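You operate a simulated robot arm through the tools that you are given. There is no shell and no other tool.

You are at the controls of a simulated robot arm. One attempt, no reset.

TASK
Put the small yellow ring on P1, the red one on P2, and screw the black knob tight into P1.

Only the result counts: the job must be done as asked and must still hold three seconds after the hand-in. Knocking over, shifting, dropping, spilling or breaking anything else fails it.

THE ROBOT
A 7-joint arm with a two-finger parallel gripper, fixed in place. Base frame: the origin is on the floor under the middle of its stand, x ahead of it, y to its left, z up; the work surface is at about z = 0.78. Units: m, degrees, N and s.
It reaches about 1.147 m from its shoulder. Its first joint turns from -166.0 to 166.0 degrees. Payload 3.43 kg.
The tool frame sits at the grasp point between the pads (the TCP): z along the fingers, y along the line on which they close. The tips reach 0.03 m beyond it. The gripper opens to 0.094 m. The fingers are 0.028 m wide and 0.01 m thick; the gripper's body (0.05 by 0.096 m) begins 0.055 m behind the TCP.
Orientation is that of the tool frame in the base frame, as a unit quaternion [w, x, y, z]. With the fingers straight down and closing along the base's y, the tool's x points along the base's -x, its y along +y and its z along -z.

THE INTERFACE
- The arm moves only by the tool play_rows. Its arguments are lists of equal length, an entry for each row: "translation": the shift along the base's x, y, z in m, a list of three; "dr": the turn, a rotation vector about the base's x, y, z in degrees, a list of three; "hand": the gripper command, from -1 (fully open) to 1 (shut), values between in proportion. In form: {"translation": [[dx, dy, dz], ...], "dr": [[ax, ay, az], ...], "hand": [hand, ...]}. A call has 1 to 20 rows; each row is the pose to reach, as a shift and turn from the pose commanded when the call began. Each row takes 0.2 s and may step no farther than 0.05 m and 8.6 degrees from the row before; otherwise, or with a gripper value out of range, the whole call is refused. Where a pose cannot be reached the arm comes as near as it can. A force on the tool above 90 N (or 10 N above the force at the start of the call, whichever is more), or a blocked arm, ends the call early, and 0.2 s more pass. The fingers move at their own pace (about 0.045 m/s each) and stop on an object; they squeeze with about 34 N. The grip force told is the motor's: it shows also when the fingers shut on nothing. Time passes only in rows, and 0.2 s behind the last, so rows that repeat a pose let the fingers close. The reply holds the time, the measured pose of the TCP, the force on the tool along the base axes, the opening and the grip force, in the units named above and with some noise, with the torque about the TCP (base axes, N m) and any sound that the robot's microphone picked up, and new pictures: "views" is both (left out), scene, wrist or none.
- Cameras (640 x 400 px; columns grow to the right, rows downward): "scene" is fixed at [0.403, 0.64, 1.5087]; the picture's right is [-0.79, -0.62, 0.00], its down [-0.41, 0.52, -0.75] and it looks along [0.46, -0.59, -0.67] (base axes); focal length 331 px, centre (320, 200). "wrist" rides on the gripper at [0.076, 0.014, -0.103] in the tool frame; the picture's right is [-0.18, 0.98, 0.00], its down [-0.75, -0.14, -0.64] and it looks along [-0.63, -0.12, 0.77] (tool axes); focal length 243 px, centre (320, 200). There is no depth. A picture from a camera that has moved, and an enlarged one, comes with that camera's place and axes in the base frame and with its lens. The place of the scene camera against the robot may be out by one fixed shift of up to 0.025 m in any direction.
- zoom(camera, box): a new picture of the part [left, top, right, bottom] of that camera's present view, enlarged. No time passes.
- finish_job(): hands the job in; it is judged then, once.

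Places have to be worked out from the pictures, the camera data and where the tool is seen. Open the gripper and draw the arm clear of the work before you hand the job in, unless the task says otherwise.

The tools are called after "Emit:" as name(argument=value, ...) on one line, values as JSON. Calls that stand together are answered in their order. play_rows: Moves the arm, as the interface text tells. Its arguments: {"type":"object","properties":{"translation":{"type":"array","items":{"type":"array","items":{"type":"number"}}},"dr":{"type":"array","items":{"type":"array","items":{"type":"number"}}},"hand":{"type":"array","items":{"type":"number"}},"views":{"type":"string","enum":["both","scene","wrist","none"]}},"required":["translation","dr","hand"]} The other tools are called the same way: zoom (camera, box) takes an enlarged picture of a part of a camera's view; finish_job () hands the job in.

At the start:

```text
clock: 0.0
tool_pos: [0.6851, 0.0091, 1.0711]
tcp_rot: [0.0, 0.0, 1.0, 0.0]
force: [0.3, 0.4, 0.0]
wrist_torque: [0.03, 0.02, -0.04]
gripper_width: 0.0941
grasp_force: 0.1
```

scene: 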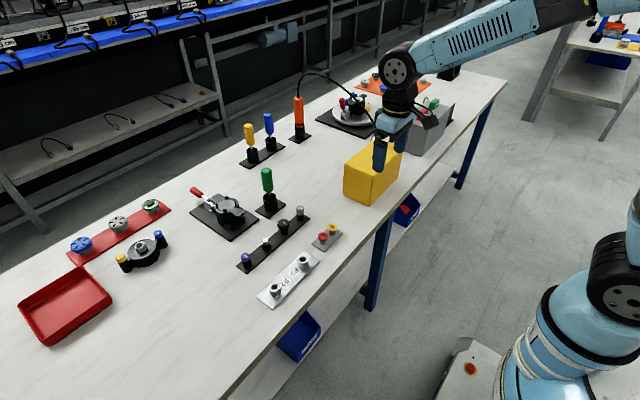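
wrist: 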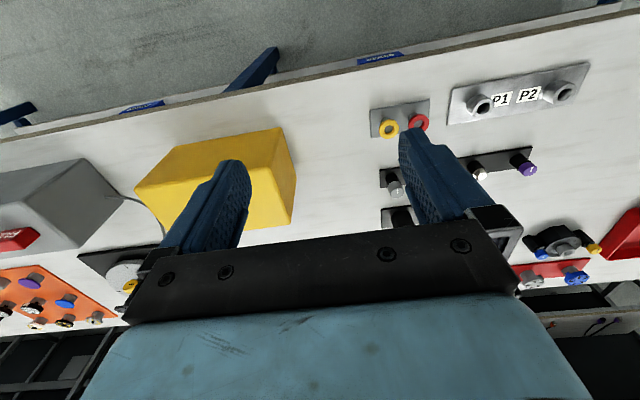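

I start by looking closer at the work area: the rings, the plate with P1/P2 and the knobs rack.

Emit:
zoom(camera="scene", box=[220, 190, 360, 310])

Emit:
zoom(camera="wrist", box=[350, 50, 610, 240])

Emit:
zoom(camera="scene", box=[40, 160, 260, 300])

```text
3.33 times, centred on (290, 250) of scene
camera zoom: at [0.403, 0.64, 1.5087], right [-0.79, -0.62, 0.0], down [-0.41, 0.52, -0.75], along [0.46, -0.59, -0.67], focal length 1102 px, centre (420, 33)
```

zoom: 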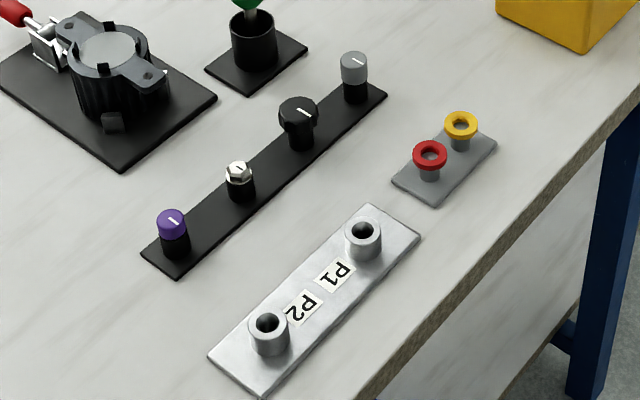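

```text
2.11 times, centred on (480, 145) of wrist
camera zoom: at [0.6071, 0.0233, 1.1744], right [0.18, 0.98, 0.0], down [0.75, -0.14, 0.64], along [0.63, -0.12, -0.77], focal length 511 px, centre (-17, 316)
```

zoom: 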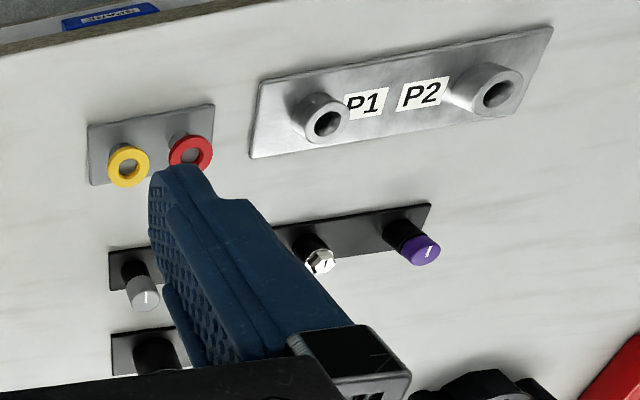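

```text
2.86 times, centred on (150, 230) of scene
camera zoom: at [0.403, 0.64, 1.5087], right [-0.79, -0.62, 0.0], down [-0.41, 0.52, -0.75], along [0.46, -0.59, -0.67], focal length 945 px, centre (806, 114)
```

zoom: 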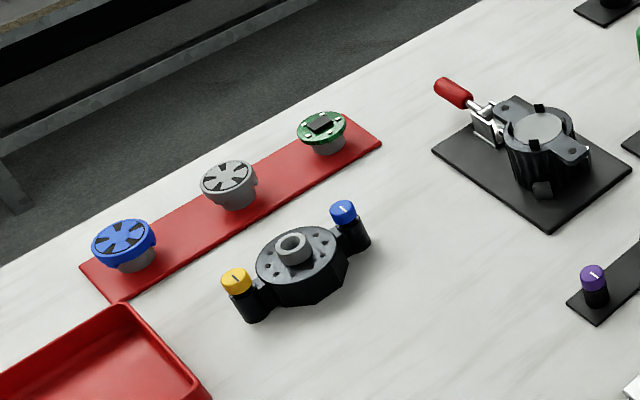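

The wrist and scene views agree: yellow ring near (0.782, 0.100), red ring near (0.781, 0.145), P1 near (0.773, 0.238), P2 near (0.774, 0.346), and black knob near (0.883, 0.195). I'll turn the tool +90° so the fingers close along x, then move above the rings for a closer look.

Emit:
play_rows(translation=[[0.008, 0.008, -0.01], [0.016, 0.016, -0.02], [0.024, 0.024, -0.03], [0.032, 0.032, -0.04], [0.04, 0.04, -0.05], [0.048, 0.048, -0.06], [0.056, 0.056, -0.07], [0.064, 0.064, -0.08], [0.072, 0.072, -0.09], [0.08, 0.08, -0.1], [0.09, 0.085, -0.11], [0.097, 0.091, -0.12], [0.097, 0.091, -0.12]], dr=[[0, 0, 7.5], [0, 0, 15], [0, 0, 22.5], [0, 0, 30], [0, 0, 37.5], [0, 0, 45], [0, 0, 52.5], [0, 0, 60], [0, 0, 67.5], [0, 0, 75], [0, 0, 82.5], [0, 0, 90], [0, 0, 90]], hand=[-1, -1, -1, -1, -1, -1, -1, -1, -1, -1, -1, -1, -1])

```text
clock: 2.8
tool_pos: [0.7832, 0.101, 0.9512]
tcp_rot: [0.001, 0.707, -0.707, -0.001]
force: [0.1, -0.1, -0.1]
wrist_torque: [0.03, 0.03, 0.03]
gripper_width: 0.0938
grasp_force: 0.1
camera wrist: at [0.7664, 0.024, 1.0556], right [-0.98, 0.18, 0.0], down [0.14, 0.75, 0.64], along [0.12, 0.63, -0.77], focal length 243 px, centre (320, 200)
```

scene: 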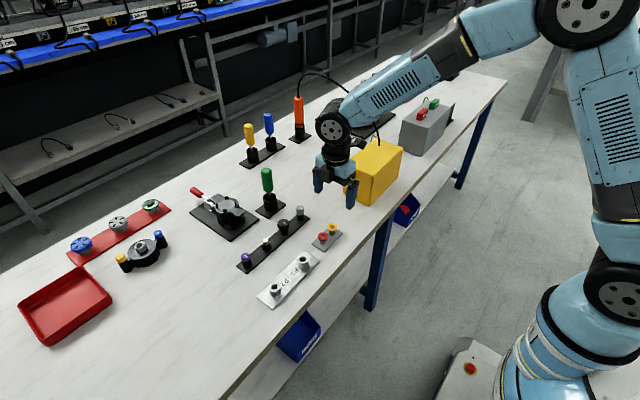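
wrist: 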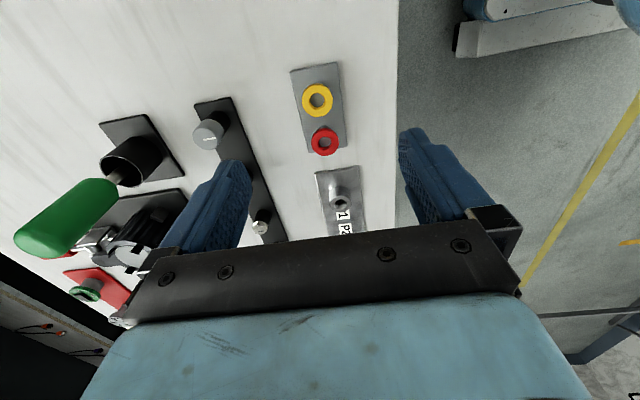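

The tool is now above the rings with the fingers closing along x. I'll zoom in on the rings and P1 to refine their positions and shapes.

Emit:
zoom(camera="wrist", box=[260, 50, 400, 250])

Emit:
zoom(camera="scene", box=[300, 210, 350, 260])

Emit:
zoom(camera="scene", box=[250, 240, 330, 310])

Emit:
zoom(camera="scene", box=[230, 195, 320, 275])

```text
2.00 times, centred on (330, 150) of wrist
camera zoom: at [0.7664, 0.024, 1.0556], right [-0.98, 0.18, 0.0], down [0.14, 0.75, 0.64], along [0.12, 0.63, -0.77], focal length 485 px, centre (300, 300)
```

zoom: 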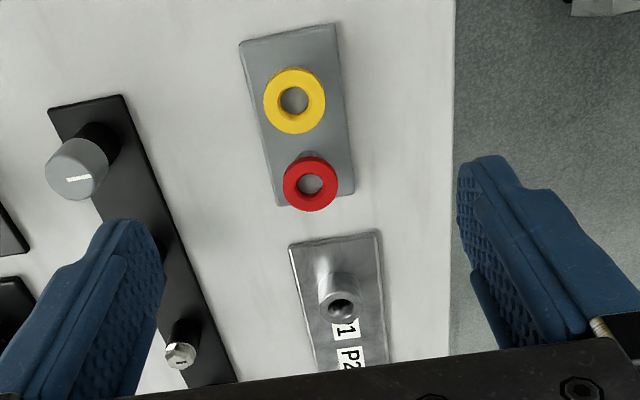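

```text
8.00 times, centred on (325, 235) of scene
camera zoom: at [0.403, 0.64, 1.5087], right [-0.79, -0.62, 0.0], down [-0.41, 0.52, -0.75], along [0.46, -0.59, -0.67], focal length 2645 px, centre (280, -80)
```

zoom: 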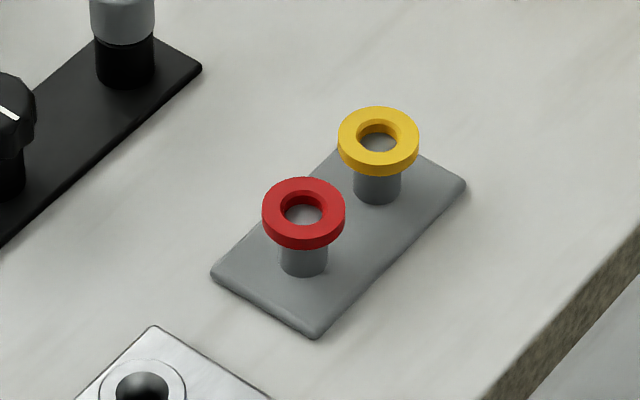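

```text
5.71 times, centred on (290, 275) of scene
camera zoom: at [0.403, 0.64, 1.5087], right [-0.79, -0.62, 0.0], down [-0.41, 0.52, -0.75], along [0.46, -0.59, -0.67], focal length 1890 px, centre (491, -229)
```

zoom: 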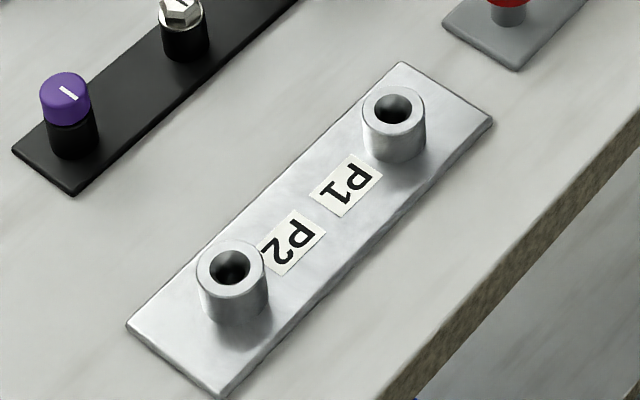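

```text
5.00 times, centred on (275, 235) of scene
camera zoom: at [0.403, 0.64, 1.5087], right [-0.79, -0.62, 0.0], down [-0.41, 0.52, -0.75], along [0.46, -0.59, -0.67], focal length 1653 px, centre (545, 25)
```

zoom: 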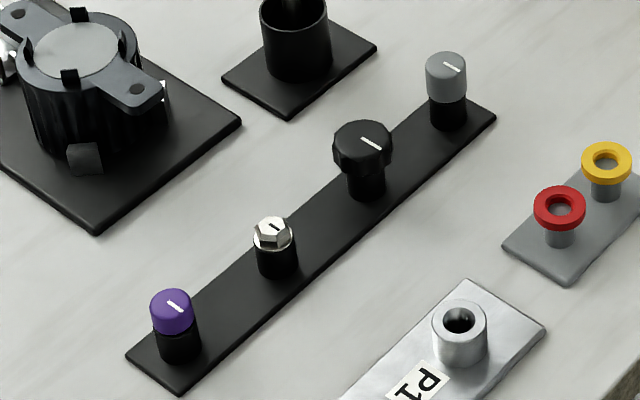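

The rings (about 29 mm across) sit on thin posts with their tops near z≈0.808. The P1 and P2 bosses are also about 29 mm across, with tops near z≈0.805. I'll go down above the yellow ring with the opening at about 60 mm to check alignment.

Emit:
play_rows(translation=[[0, 0, -0.02], [0, 0, -0.04], [0, 0, -0.06], [0, 0, -0.08], [0, 0, -0.08], [0, 0, -0.08]], dr=[[0, 0, 0], [0, 0, 0], [0, 0, 0], [0, 0, 0], [0, 0, 0], [0, 0, 0]], hand=[-0.28, -0.28, -0.28, -0.28, -0.28, -0.28])

```text
clock: 4.2
tool_pos: [0.782, 0.0982, 0.8708]
tcp_rot: [0.0, -0.707, 0.708, 0.0]
force: [-0.3, 0.0, -1.5]
wrist_torque: [-0.01, -0.01, -0.01]
gripper_width: 0.0602
grasp_force: 0.0
camera wrist: at [0.7665, 0.0222, 0.9748], right [-0.98, 0.18, 0.0], down [0.14, 0.75, 0.64], along [0.12, 0.63, -0.77], focal length 243 px, centre (320, 200)
```

scene: 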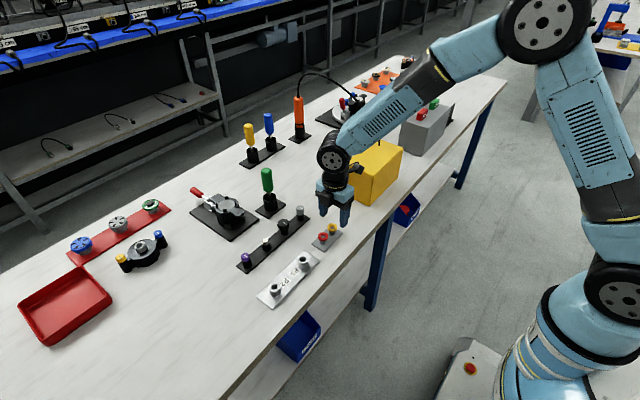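
wrist: 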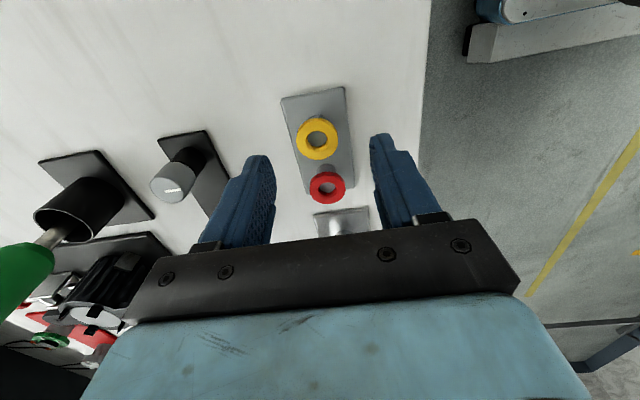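

The ring lines up close to the tool axis, so I'll zoom in to measure the remaining offset.

Emit:
zoom(camera="wrist", box=[240, 80, 420, 220])

Emit:
zoom(camera="scene", box=[300, 190, 370, 260])

```text
2.86 times, centred on (330, 150) of wrist
camera zoom: at [0.7665, 0.0222, 0.9748], right [-0.98, 0.18, 0.0], down [0.14, 0.75, 0.64], along [0.12, 0.63, -0.77], focal length 693 px, centre (291, 343)
```

zoom: 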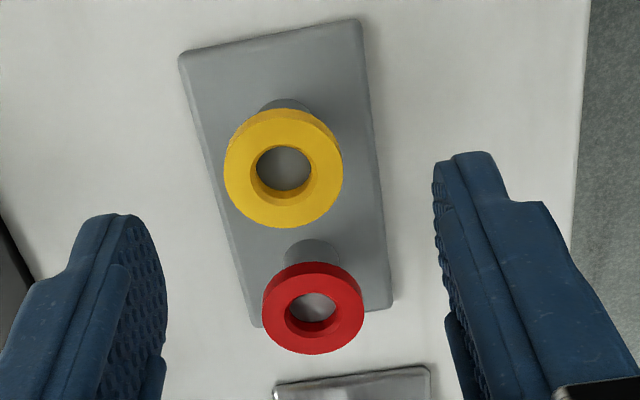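

```text
5.71 times, centred on (335, 225) of scene
camera zoom: at [0.403, 0.64, 1.5087], right [-0.79, -0.62, 0.0], down [-0.41, 0.52, -0.75], along [0.46, -0.59, -0.67], focal length 1890 px, centre (234, 57)
```

zoom: 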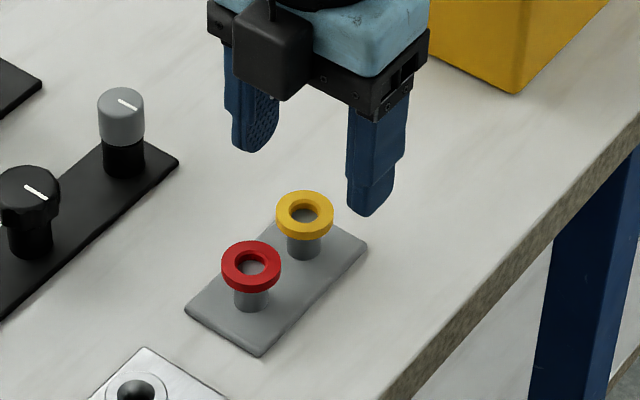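

The ring sits about +2 mm in x and +3 mm in y from the tool axis. I'll correct that and lower the tips to near the ring's height, then check again before closing.

Emit:
play_rows(translation=[[0.0018, 0.003, -0.01], [0.0018, 0.003, -0.02], [0.0018, 0.003, -0.03], [0.0018, 0.003, -0.033], [0.0018, 0.003, -0.033]], dr=[[0, 0, 0], [0, 0, 0], [0, 0, 0], [0, 0, 0], [0, 0, 0]], hand=[-0.2, -0.1, -0.05, -0.05, -0.05])

Emit:
zoom(camera="wrist", box=[240, 80, 420, 220])

Emit:
zoom(camera="scene", box=[310, 200, 360, 250])

```text
clock: 5.4
tool_pos: [0.7849, 0.1029, 0.8366]
tcp_rot: [-0.001, -0.707, 0.707, 0.0]
force: [0.2, 0.1, -0.1]
wrist_torque: [-0.01, -0.01, 0.01]
gripper_width: 0.0493
grasp_force: 0.1
camera wrist: at [0.7674, 0.0262, 0.941], right [-0.98, 0.18, 0.0], down [0.14, 0.75, 0.64], along [0.12, 0.63, -0.77], focal length 243 px, centre (320, 200)
```

scene: 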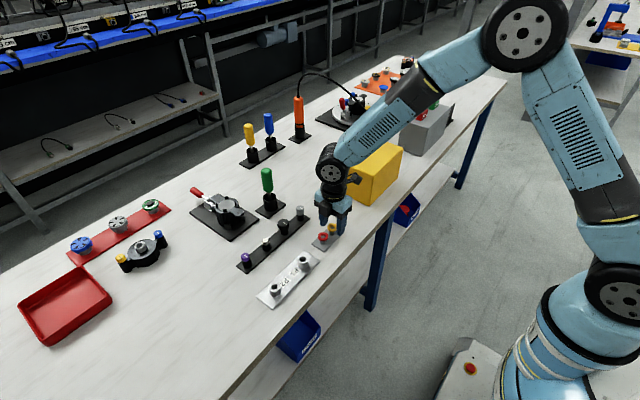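
wrist: 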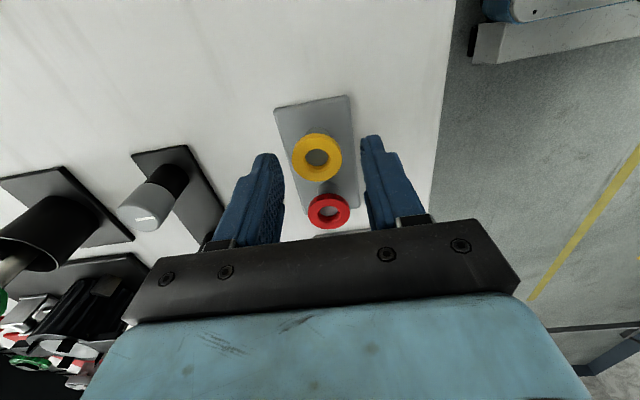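

```text
2.86 times, centred on (330, 150) of wrist
camera zoom: at [0.7674, 0.0262, 0.941], right [-0.98, 0.18, 0.0], down [0.14, 0.75, 0.64], along [0.12, 0.63, -0.77], focal length 693 px, centre (291, 343)
```

zoom: 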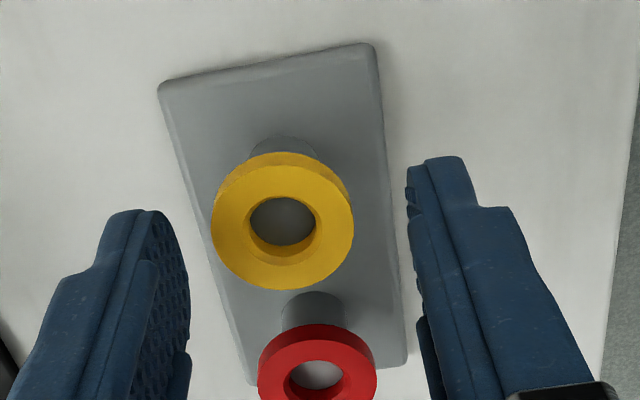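

```text
8.00 times, centred on (335, 225) of scene
camera zoom: at [0.403, 0.64, 1.5087], right [-0.79, -0.62, 0.0], down [-0.41, 0.52, -0.75], along [0.46, -0.59, -0.67], focal length 2645 px, centre (200, 0)
```

zoom: 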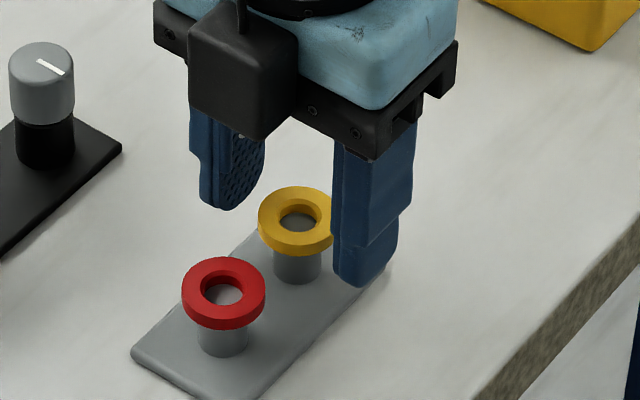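

The pads look right, but this view puts the ring about 4 mm toward −y of the pad centre, with its top roughly 10 mm above the tips. I'll shift back, raise slightly so the tips don't extend below the ring, and check again.

Emit:
play_rows(translation=[[0.0005, -0.002, 0.003], [0.001, -0.004, 0.003], [0.001, -0.004, 0.003]], dr=[[0, 0, 0], [0, 0, 0], [0, 0, 0]], hand=[-0.05, -0.05, -0.05])

Emit:
zoom(camera="wrist", box=[260, 100, 380, 220])

Emit:
zoom(camera="scene", box=[310, 205, 350, 245])

```text
clock: 6.2
tool_pos: [0.7863, 0.0995, 0.8403]
tcp_rot: [0.0, 0.707, -0.707, 0.0]
force: [-0.1, -0.3, -0.1]
wrist_torque: [-0.03, -0.01, -0.01]
gripper_width: 0.0493
grasp_force: 0.1
camera wrist: at [0.769, 0.0227, 0.9443], right [-0.98, 0.18, 0.0], down [0.14, 0.75, 0.64], along [0.12, 0.63, -0.77], focal length 243 px, centre (320, 200)
```

scene: 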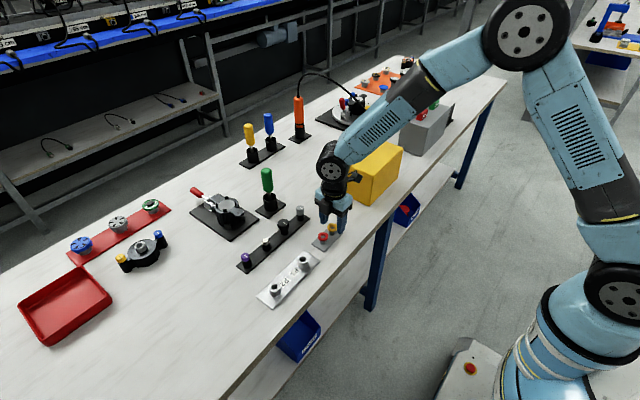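
wrist: 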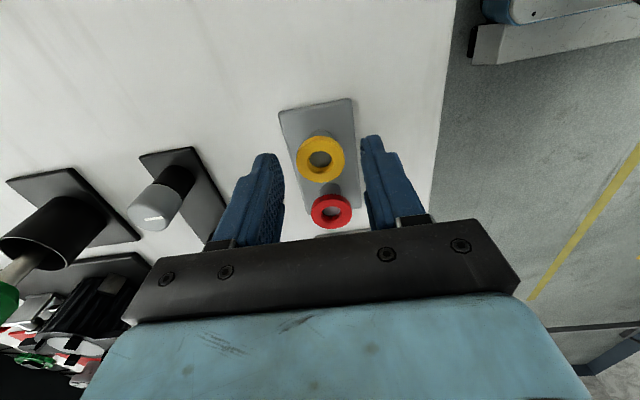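

```text
3.33 times, centred on (320, 160) of wrist
camera zoom: at [0.769, 0.0227, 0.9443], right [-0.98, 0.18, 0.0], down [0.14, 0.75, 0.64], along [0.12, 0.63, -0.77], focal length 809 px, centre (320, 333)
```

zoom: 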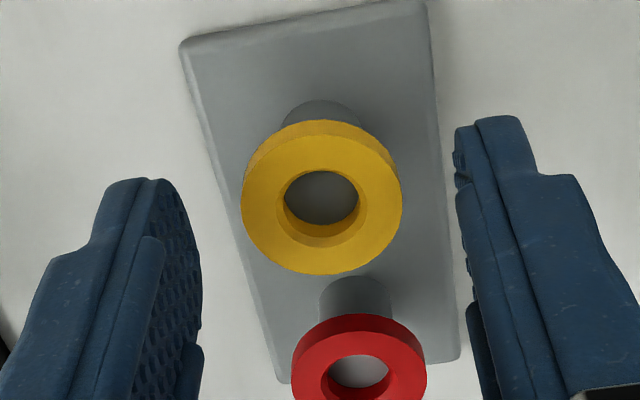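

```text
10.00 times, centred on (330, 225) of scene
camera zoom: at [0.403, 0.64, 1.5087], right [-0.79, -0.62, 0.0], down [-0.41, 0.52, -0.75], along [0.46, -0.59, -0.67], focal length 3307 px, centre (220, -50)
```

zoom: 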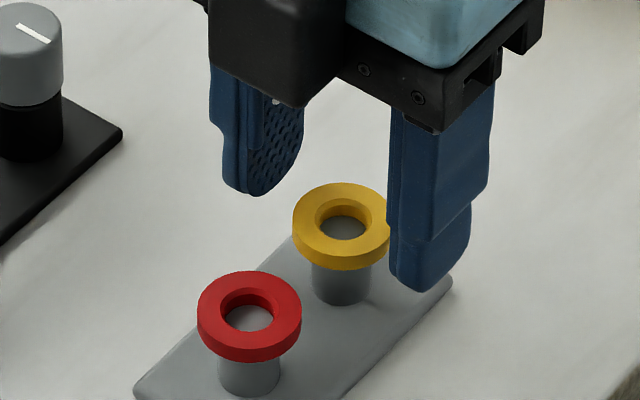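

In this view the ring is centred between the pads, with the tips about 4.5 mm below its top. I'll drop 1 mm and close on it.

Emit:
play_rows(translation=[[0, -0.0005, -0.001], [0, -0.0005, -0.001], [0, -0.0005, -0.001], [0, -0.0005, -0.001], [0, -0.0005, -0.001]], dr=[[0, 0, 0], [0, 0, 0], [0, 0, 0], [0, 0, 0], [0, 0, 0]], hand=[-0.05, 1, 1, 1, 1])

Emit:
zoom(camera="wrist", box=[260, 100, 380, 220])

Emit:
zoom(camera="scene", box=[310, 205, 350, 245])

```text
clock: 7.4
tool_pos: [0.7847, 0.0981, 0.8396]
tcp_rot: [0.0, -0.707, 0.707, 0.0]
force: [-0.3, -0.1, -0.4]
wrist_torque: [0.04, 0.01, -0.05]
gripper_width: 0.025
grasp_force: 34.3
camera wrist: at [0.7689, 0.0222, 0.9434], right [-0.98, 0.18, 0.0], down [0.14, 0.75, 0.64], along [0.12, 0.63, -0.77], focal length 243 px, centre (320, 200)
```

scene: 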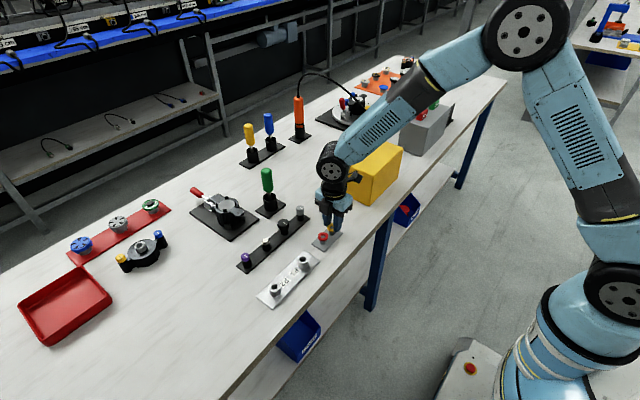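
wrist: 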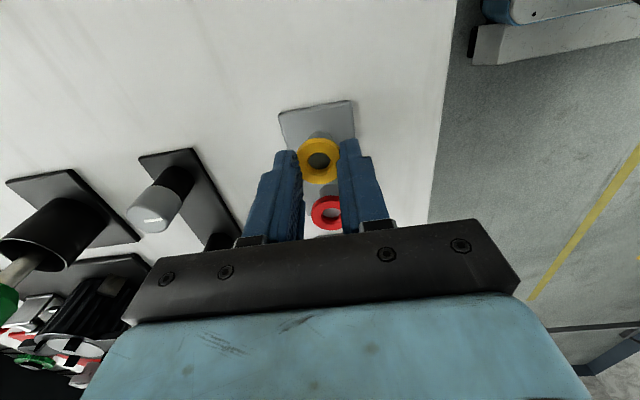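

```text
3.33 times, centred on (320, 160) of wrist
camera zoom: at [0.7689, 0.0222, 0.9434], right [-0.98, 0.18, 0.0], down [0.14, 0.75, 0.64], along [0.12, 0.63, -0.77], focal length 809 px, centre (320, 333)
```

zoom: 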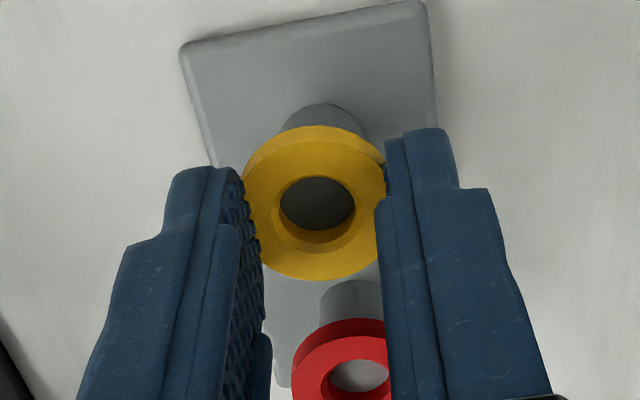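

```text
10.00 times, centred on (330, 225) of scene
camera zoom: at [0.403, 0.64, 1.5087], right [-0.79, -0.62, 0.0], down [-0.41, 0.52, -0.75], along [0.46, -0.59, -0.67], focal length 3307 px, centre (220, -50)
```

zoom: 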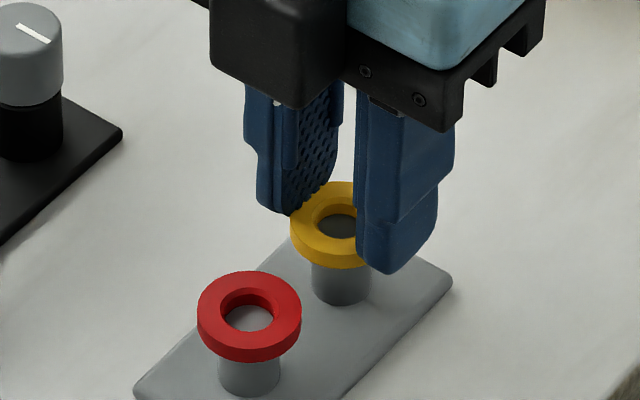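

The fingers stopped at 25 mm with 34 N, so the ring is held. I'll lift it straight up off the post.

Emit:
play_rows(translation=[[0, 0, 0.005], [0, 0, 0.015], [0, 0, 0.03], [0, 0, 0.045], [0, 0, 0.06], [0, 0, 0.06]], dr=[[0, 0, 0], [0, 0, 0], [0, 0, 0], [0, 0, 0], [0, 0, 0], [0, 0, 0]], hand=[1, 1, 1, 1, 1, 1])

Emit:
zoom(camera="wrist", box=[260, 100, 380, 220])

Emit:
zoom(camera="scene", box=[300, 180, 360, 240])

```text
clock: 8.8
tool_pos: [0.7856, 0.0991, 0.8995]
tcp_rot: [-0.001, 0.707, -0.707, 0.0]
force: [0.2, -0.8, -0.1]
wrist_torque: [0.01, 0.02, -0.03]
gripper_width: 0.025
grasp_force: 33.6
camera wrist: at [0.7687, 0.022, 1.0042], right [-0.98, 0.18, 0.0], down [0.14, 0.75, 0.64], along [0.12, 0.63, -0.77], focal length 243 px, centre (320, 200)
```

scene: 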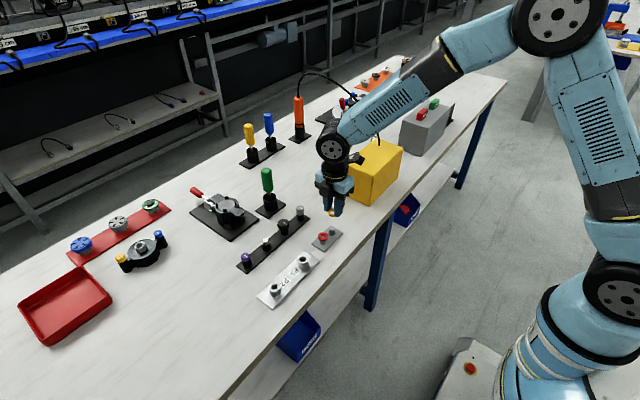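
wrist: 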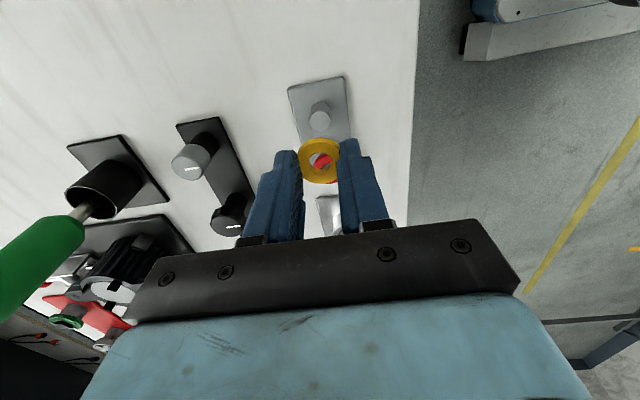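

```text
3.33 times, centred on (320, 160) of wrist
camera zoom: at [0.7687, 0.022, 1.0042], right [-0.98, 0.18, 0.0], down [0.14, 0.75, 0.64], along [0.12, 0.63, -0.77], focal length 809 px, centre (320, 333)
```

zoom: 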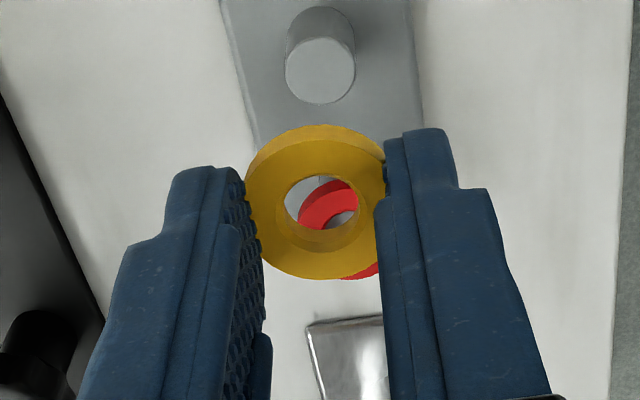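

```text
6.67 times, centred on (330, 210) of scene
camera zoom: at [0.403, 0.64, 1.5087], right [-0.79, -0.62, 0.0], down [-0.41, 0.52, -0.75], along [0.46, -0.59, -0.67], focal length 2204 px, centre (253, 133)
```

zoom: 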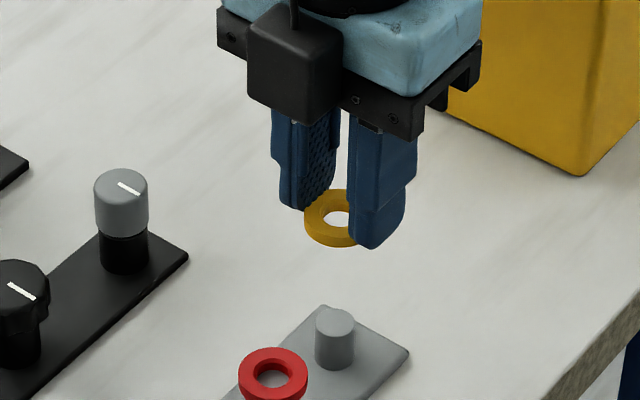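

The ring is held level and the bare post is visible. I estimate P1 at about (0.778, 0.234), so I'll carry the ring above it at a safe height and measure the offset there.

Emit:
play_rows(translation=[[-0.001, 0.03, 0.01], [-0.003, 0.065, 0.01], [-0.005, 0.1, 0.01], [-0.0065, 0.125, 0.005], [-0.007, 0.135, 0.0], [-0.007, 0.135, 0.0], [-0.007, 0.135, 0.0]], dr=[[0, 0, 0], [0, 0, 0], [0, 0, 0], [0, 0, 0], [0, 0, 0], [0, 0, 0], [0, 0, 0]], hand=[1, 1, 1, 1, 1, 1, 1])

Emit:
zoom(camera="wrist", box=[260, 80, 380, 220])

Emit:
zoom(camera="scene", box=[270, 210, 340, 280])

```text
clock: 10.4
tool_pos: [0.7781, 0.2337, 0.901]
tcp_rot: [0.0, -0.707, 0.707, 0.0]
force: [-0.6, 0.3, -0.3]
wrist_torque: [-0.01, 0.03, 0.0]
gripper_width: 0.0249
grasp_force: 34.3
camera wrist: at [0.762, 0.158, 1.004], right [-0.98, 0.18, 0.0], down [0.14, 0.75, 0.64], along [0.12, 0.63, -0.77], focal length 243 px, centre (320, 200)
```

scene: 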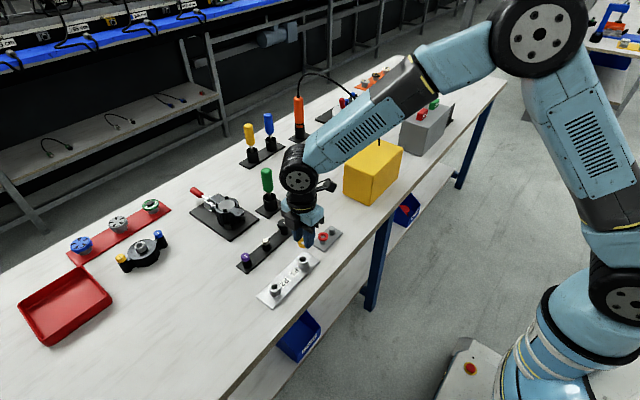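
wrist: 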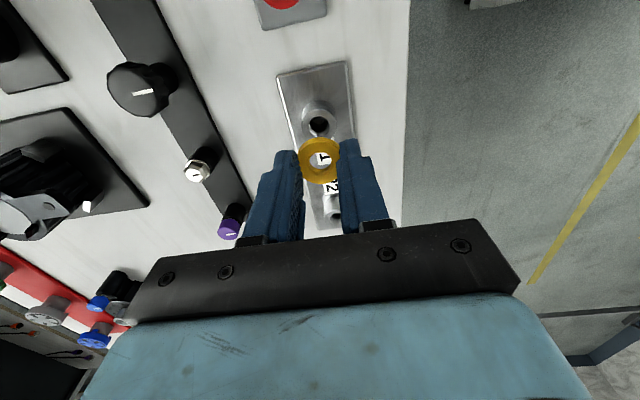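

```text
2.86 times, centred on (320, 150) of wrist
camera zoom: at [0.762, 0.158, 1.004], right [-0.98, 0.18, 0.0], down [0.14, 0.75, 0.64], along [0.12, 0.63, -0.77], focal length 693 px, centre (320, 343)
```

zoom: 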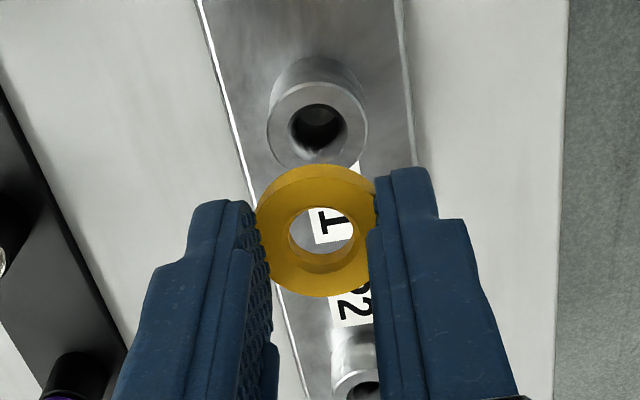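

```text
5.71 times, centred on (305, 245) of scene
camera zoom: at [0.403, 0.64, 1.5087], right [-0.79, -0.62, 0.0], down [-0.41, 0.52, -0.75], along [0.46, -0.59, -0.67], focal length 1890 px, centre (406, -57)
```

zoom: 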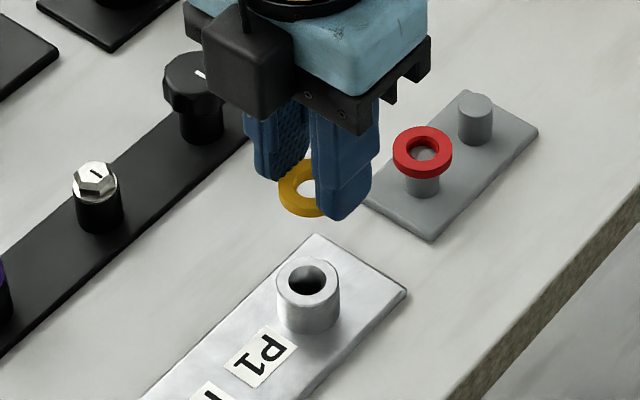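

P1 is nearly on axis here, about +2 mm in y with some height uncertainty. I'll lower the ring to roughly 15 mm above the boss to reduce that uncertainty.

Emit:
play_rows(translation=[[0.0003, 0.001, -0.015], [0.0006, 0.002, -0.03], [0.0006, 0.002, -0.04], [0.0006, 0.002, -0.04], [0.0006, 0.002, -0.04]], dr=[[0, 0, 0], [0, 0, 0], [0, 0, 0], [0, 0, 0], [0, 0, 0]], hand=[1, 1, 1, 1, 1])

Emit:
zoom(camera="wrist", box=[260, 80, 380, 220])

Emit:
zoom(camera="scene", box=[280, 225, 330, 275])

```text
clock: 11.6
tool_pos: [0.7795, 0.2341, 0.8597]
tcp_rot: [-0.001, 0.707, -0.707, 0.0]
force: [0.3, 0.3, -0.2]
wrist_torque: [0.0, 0.02, -0.01]
gripper_width: 0.0248
grasp_force: 34.1
camera wrist: at [0.7634, 0.1592, 0.9628], right [-0.98, 0.18, 0.0], down [0.14, 0.75, 0.64], along [0.12, 0.63, -0.77], focal length 243 px, centre (320, 200)
```

scene: 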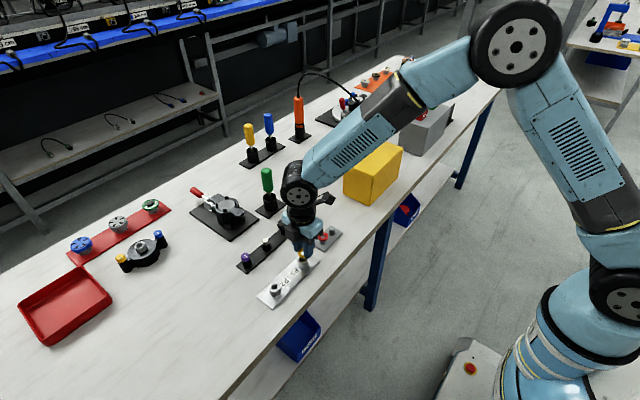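
wrist: 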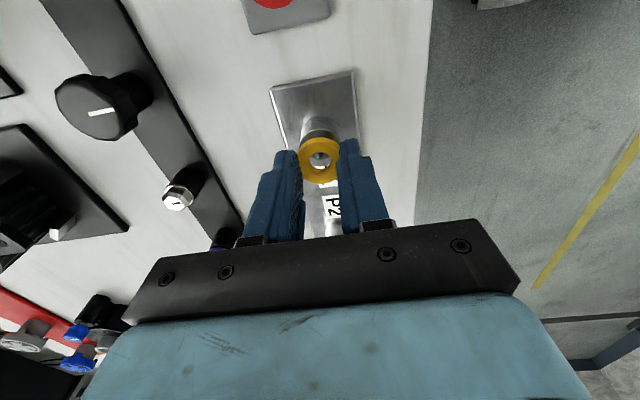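

```text
2.86 times, centred on (320, 150) of wrist
camera zoom: at [0.7634, 0.1592, 0.9628], right [-0.98, 0.18, 0.0], down [0.14, 0.75, 0.64], along [0.12, 0.63, -0.77], focal length 693 px, centre (320, 343)
```

zoom: 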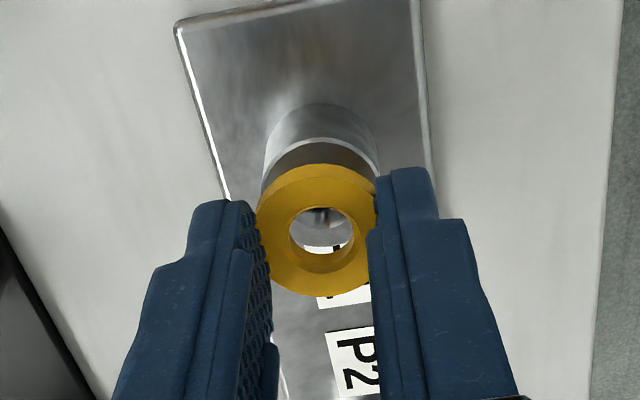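

```text
8.00 times, centred on (305, 250) of scene
camera zoom: at [0.403, 0.64, 1.5087], right [-0.79, -0.62, 0.0], down [-0.41, 0.52, -0.75], along [0.46, -0.59, -0.67], focal length 2645 px, centre (440, -200)
```

zoom: 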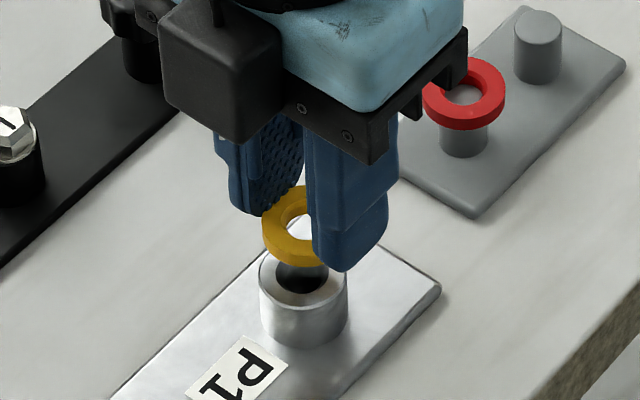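

Both views now say the ring needs about +3 mm in y and +0.6 mm in x, with a gap of about 20 mm to the boss top. I'll correct this and lower to about 6 mm above it.

Emit:
play_rows(translation=[[0.0006, 0.003, 0], [0.0006, 0.003, -0.007], [0.0006, 0.003, -0.014], [0.0006, 0.003, -0.014], [0.0006, 0.003, -0.014]], dr=[[0, 0, 0], [0, 0, 0], [0, 0, 0], [0, 0, 0], [0, 0, 0]], hand=[1, 1, 1, 1, 1])

Emit:
zoom(camera="wrist", box=[280, 110, 360, 190])

Emit:
zoom(camera="scene", box=[285, 240, 325, 280])

```text
clock: 12.8
tool_pos: [0.7793, 0.239, 0.846]
tcp_rot: [-0.001, -0.707, 0.707, 0.0]
force: [-0.8, -0.3, -0.2]
wrist_torque: [0.0, -0.02, -0.02]
gripper_width: 0.025
grasp_force: 34.5
camera wrist: at [0.7632, 0.1626, 0.9501], right [-0.98, 0.18, 0.0], down [0.14, 0.75, 0.64], along [0.12, 0.63, -0.77], focal length 243 px, centre (320, 200)
```

scene: 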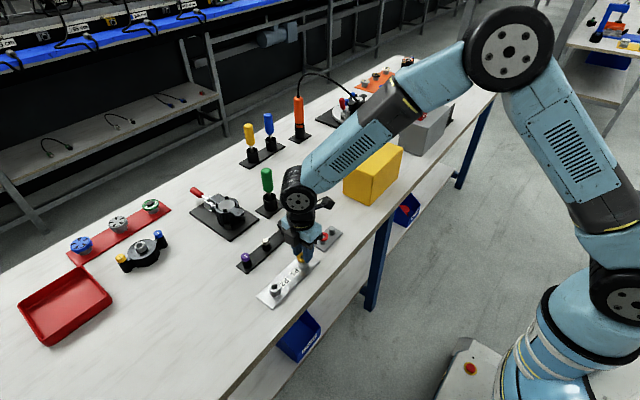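
wrist: 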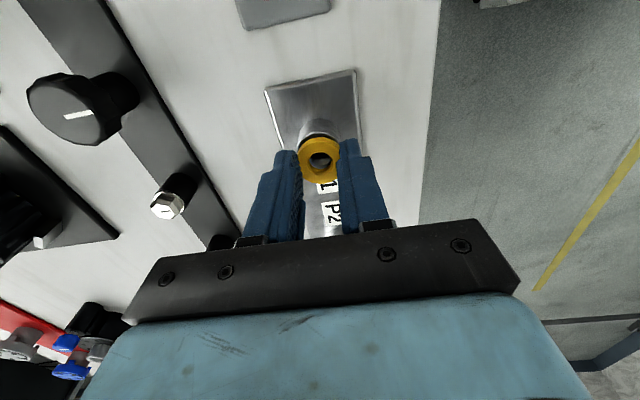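

```text
5.00 times, centred on (320, 150) of wrist
camera zoom: at [0.7632, 0.1626, 0.9501], right [-0.98, 0.18, 0.0], down [0.14, 0.75, 0.64], along [0.12, 0.63, -0.77], focal length 1213 px, centre (320, 450)
```

zoom: 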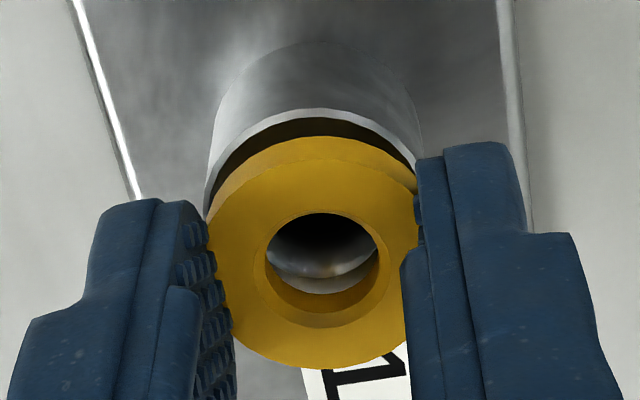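

```text
10.00 times, centred on (305, 260) of scene
camera zoom: at [0.403, 0.64, 1.5087], right [-0.79, -0.62, 0.0], down [-0.41, 0.52, -0.75], along [0.46, -0.59, -0.67], focal length 3307 px, centre (470, -400)
```

zoom: 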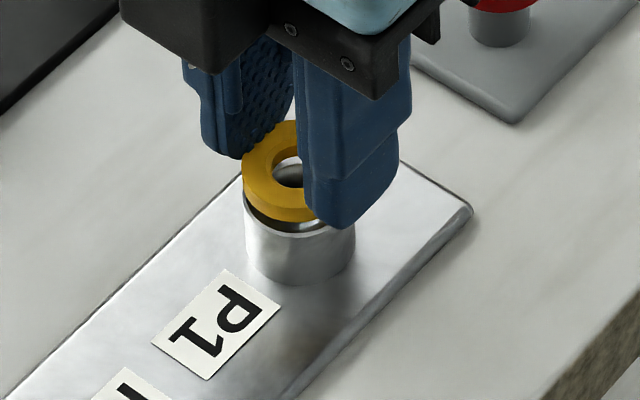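

The scene view shows the ring nearly concentric with the boss. I'll zoom further in the wrist view to check the sideways alignment.

Emit:
zoom(camera="wrist", box=[295, 115, 345, 185])

Emit:
zoom(camera="scene", box=[292, 248, 318, 274])

```text
5.71 times, centred on (320, 150) of wrist
camera zoom: at [0.7632, 0.1626, 0.9501], right [-0.98, 0.18, 0.0], down [0.14, 0.75, 0.64], along [0.12, 0.63, -0.77], focal length 1386 px, centre (320, 486)
```

zoom: 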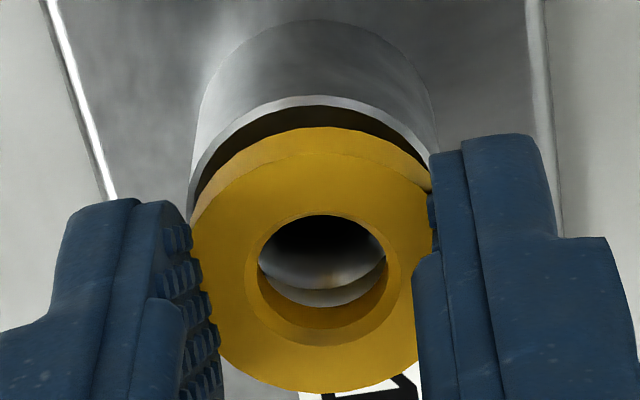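

```text
15.38 times, centred on (305, 261) of scene
camera zoom: at [0.403, 0.64, 1.5087], right [-0.79, -0.62, 0.0], down [-0.41, 0.52, -0.75], along [0.46, -0.59, -0.67], focal length 5087 px, centre (551, -738)
```

zoom: 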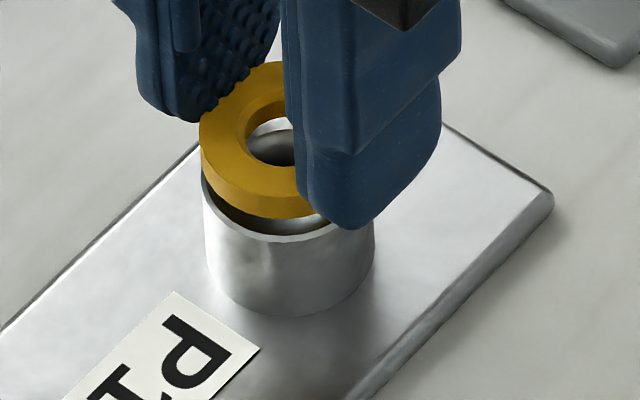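

The ring is about 0.8 mm off in each axis, so I'll trim that. Then I'll lower slowly and watch the force for contact.

Emit:
play_rows(translation=[[0.0006, -0.0008, 0], [0.0006, -0.0008, -0.002], [0.0006, -0.0008, -0.004], [0.0006, -0.0008, -0.005], [0.0006, -0.0008, -0.005]], dr=[[0, 0, 0], [0, 0, 0], [0, 0, 0], [0, 0, 0], [0, 0, 0]], hand=[1, 1, 1, 1, 1], views="none")

Emit:
zoom(camera="wrist", box=[280, 110, 360, 190])

Emit:
zoom(camera="scene", box=[292, 248, 318, 274])

```text
clock: 14.0
tool_pos: [0.78, 0.2381, 0.8408]
tcp_rot: [-0.001, 0.707, -0.707, 0.0]
force: [0.3, 0.3, 0.1]
wrist_torque: [0.02, 0.01, 0.02]
gripper_width: 0.0249
grasp_force: 34.3
```

```text
5.00 times, centred on (320, 150) of wrist
camera zoom: at [0.7636, 0.1614, 0.9447], right [-0.98, 0.18, 0.0], down [0.14, 0.75, 0.64], along [0.12, 0.63, -0.77], focal length 1213 px, centre (320, 450)
```

zoom: 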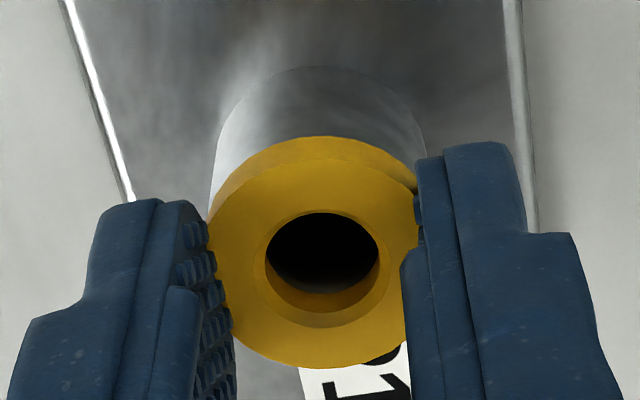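

```text
15.38 times, centred on (305, 261) of scene
camera zoom: at [0.403, 0.64, 1.5087], right [-0.79, -0.62, 0.0], down [-0.41, 0.52, -0.75], along [0.46, -0.59, -0.67], focal length 5087 px, centre (551, -738)
```

zoom: 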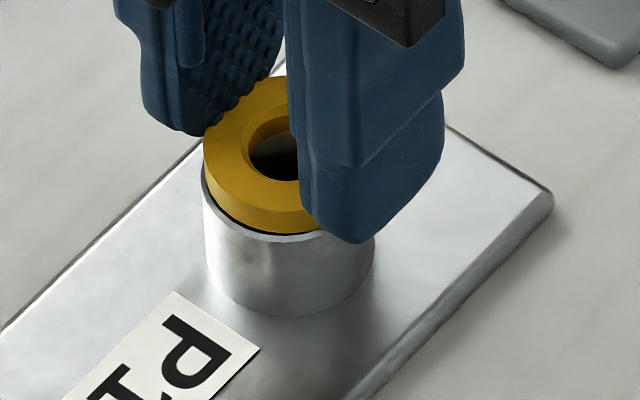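

The ring now sits concentric over P1 with about a 1–2 mm gap and no contact force yet. I'll keep lowering in small steps until it touches.

Emit:
play_rows(translation=[[0, 0, -0.0007], [0, 0, -0.0014], [0, 0, -0.0014]], dr=[[0, 0, 0], [0, 0, 0], [0, 0, 0]], hand=[1, 1, 1], views="none")

Emit:
zoom(camera="scene", box=[292, 248, 318, 274])

```text
clock: 14.8
tool_pos: [0.7798, 0.2379, 0.8398]
tcp_rot: [-0.001, 0.707, -0.707, 0.0]
force: [-1.5, 0.5, 1.3]
wrist_torque: [-0.02, 0.09, 0.02]
gripper_width: 0.0249
grasp_force: 34.7
```

```text
15.38 times, centred on (305, 261) of scene
camera zoom: at [0.403, 0.64, 1.5087], right [-0.79, -0.62, 0.0], down [-0.41, 0.52, -0.75], along [0.46, -0.59, -0.67], focal length 5087 px, centre (551, -738)
```

zoom: 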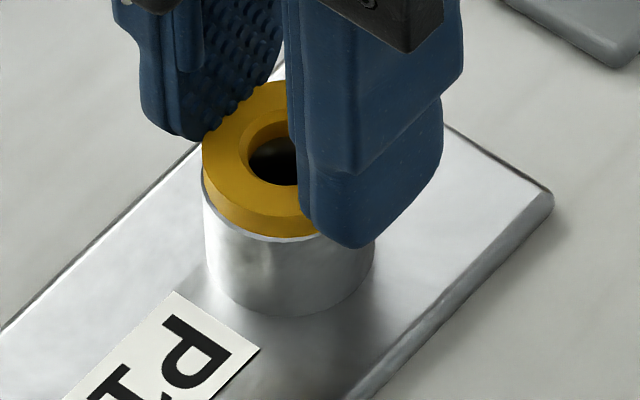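

A small contact force has appeared (about 1.3 N in z, −1.5 N in x). I'll go 0.6 mm lower to confirm the ring is seated.

Emit:
play_rows(translation=[[0, 0, -0.0003], [0, 0, -0.0006], [0, 0, -0.0006]], dr=[[0, 0, 0], [0, 0, 0], [0, 0, 0]], hand=[1, 1, 1], views="none")

Emit:
zoom(camera="scene", box=[292, 248, 318, 274])

Emit:
zoom(camera="wrist", box=[280, 110, 360, 190])

```text
clock: 15.6
tool_pos: [0.7803, 0.2377, 0.8399]
tcp_rot: [0.0, 0.707, -0.707, 0.0]
force: [-2.3, -1.2, 11.0]
wrist_torque: [-0.03, 0.16, 0.01]
gripper_width: 0.0249
grasp_force: 34.5
```

```text
15.38 times, centred on (305, 261) of scene
camera zoom: at [0.403, 0.64, 1.5087], right [-0.79, -0.62, 0.0], down [-0.41, 0.52, -0.75], along [0.46, -0.59, -0.67], focal length 5087 px, centre (551, -738)
```

zoom: 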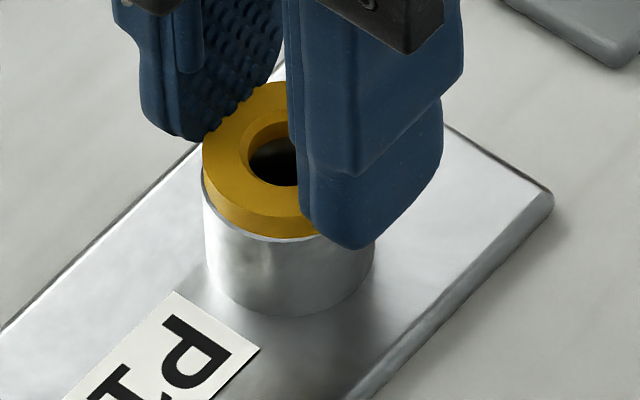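

```text
5.00 times, centred on (320, 150) of wrist
camera zoom: at [0.7634, 0.1617, 0.9434], right [-0.98, 0.18, 0.0], down [0.14, 0.75, 0.64], along [0.12, 0.63, -0.77], focal length 1213 px, centre (320, 450)
```

zoom: 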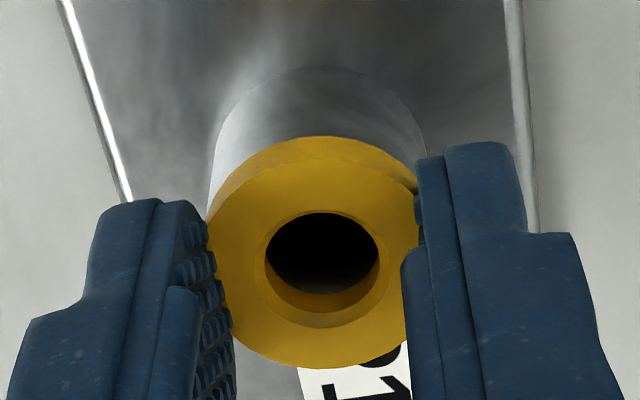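

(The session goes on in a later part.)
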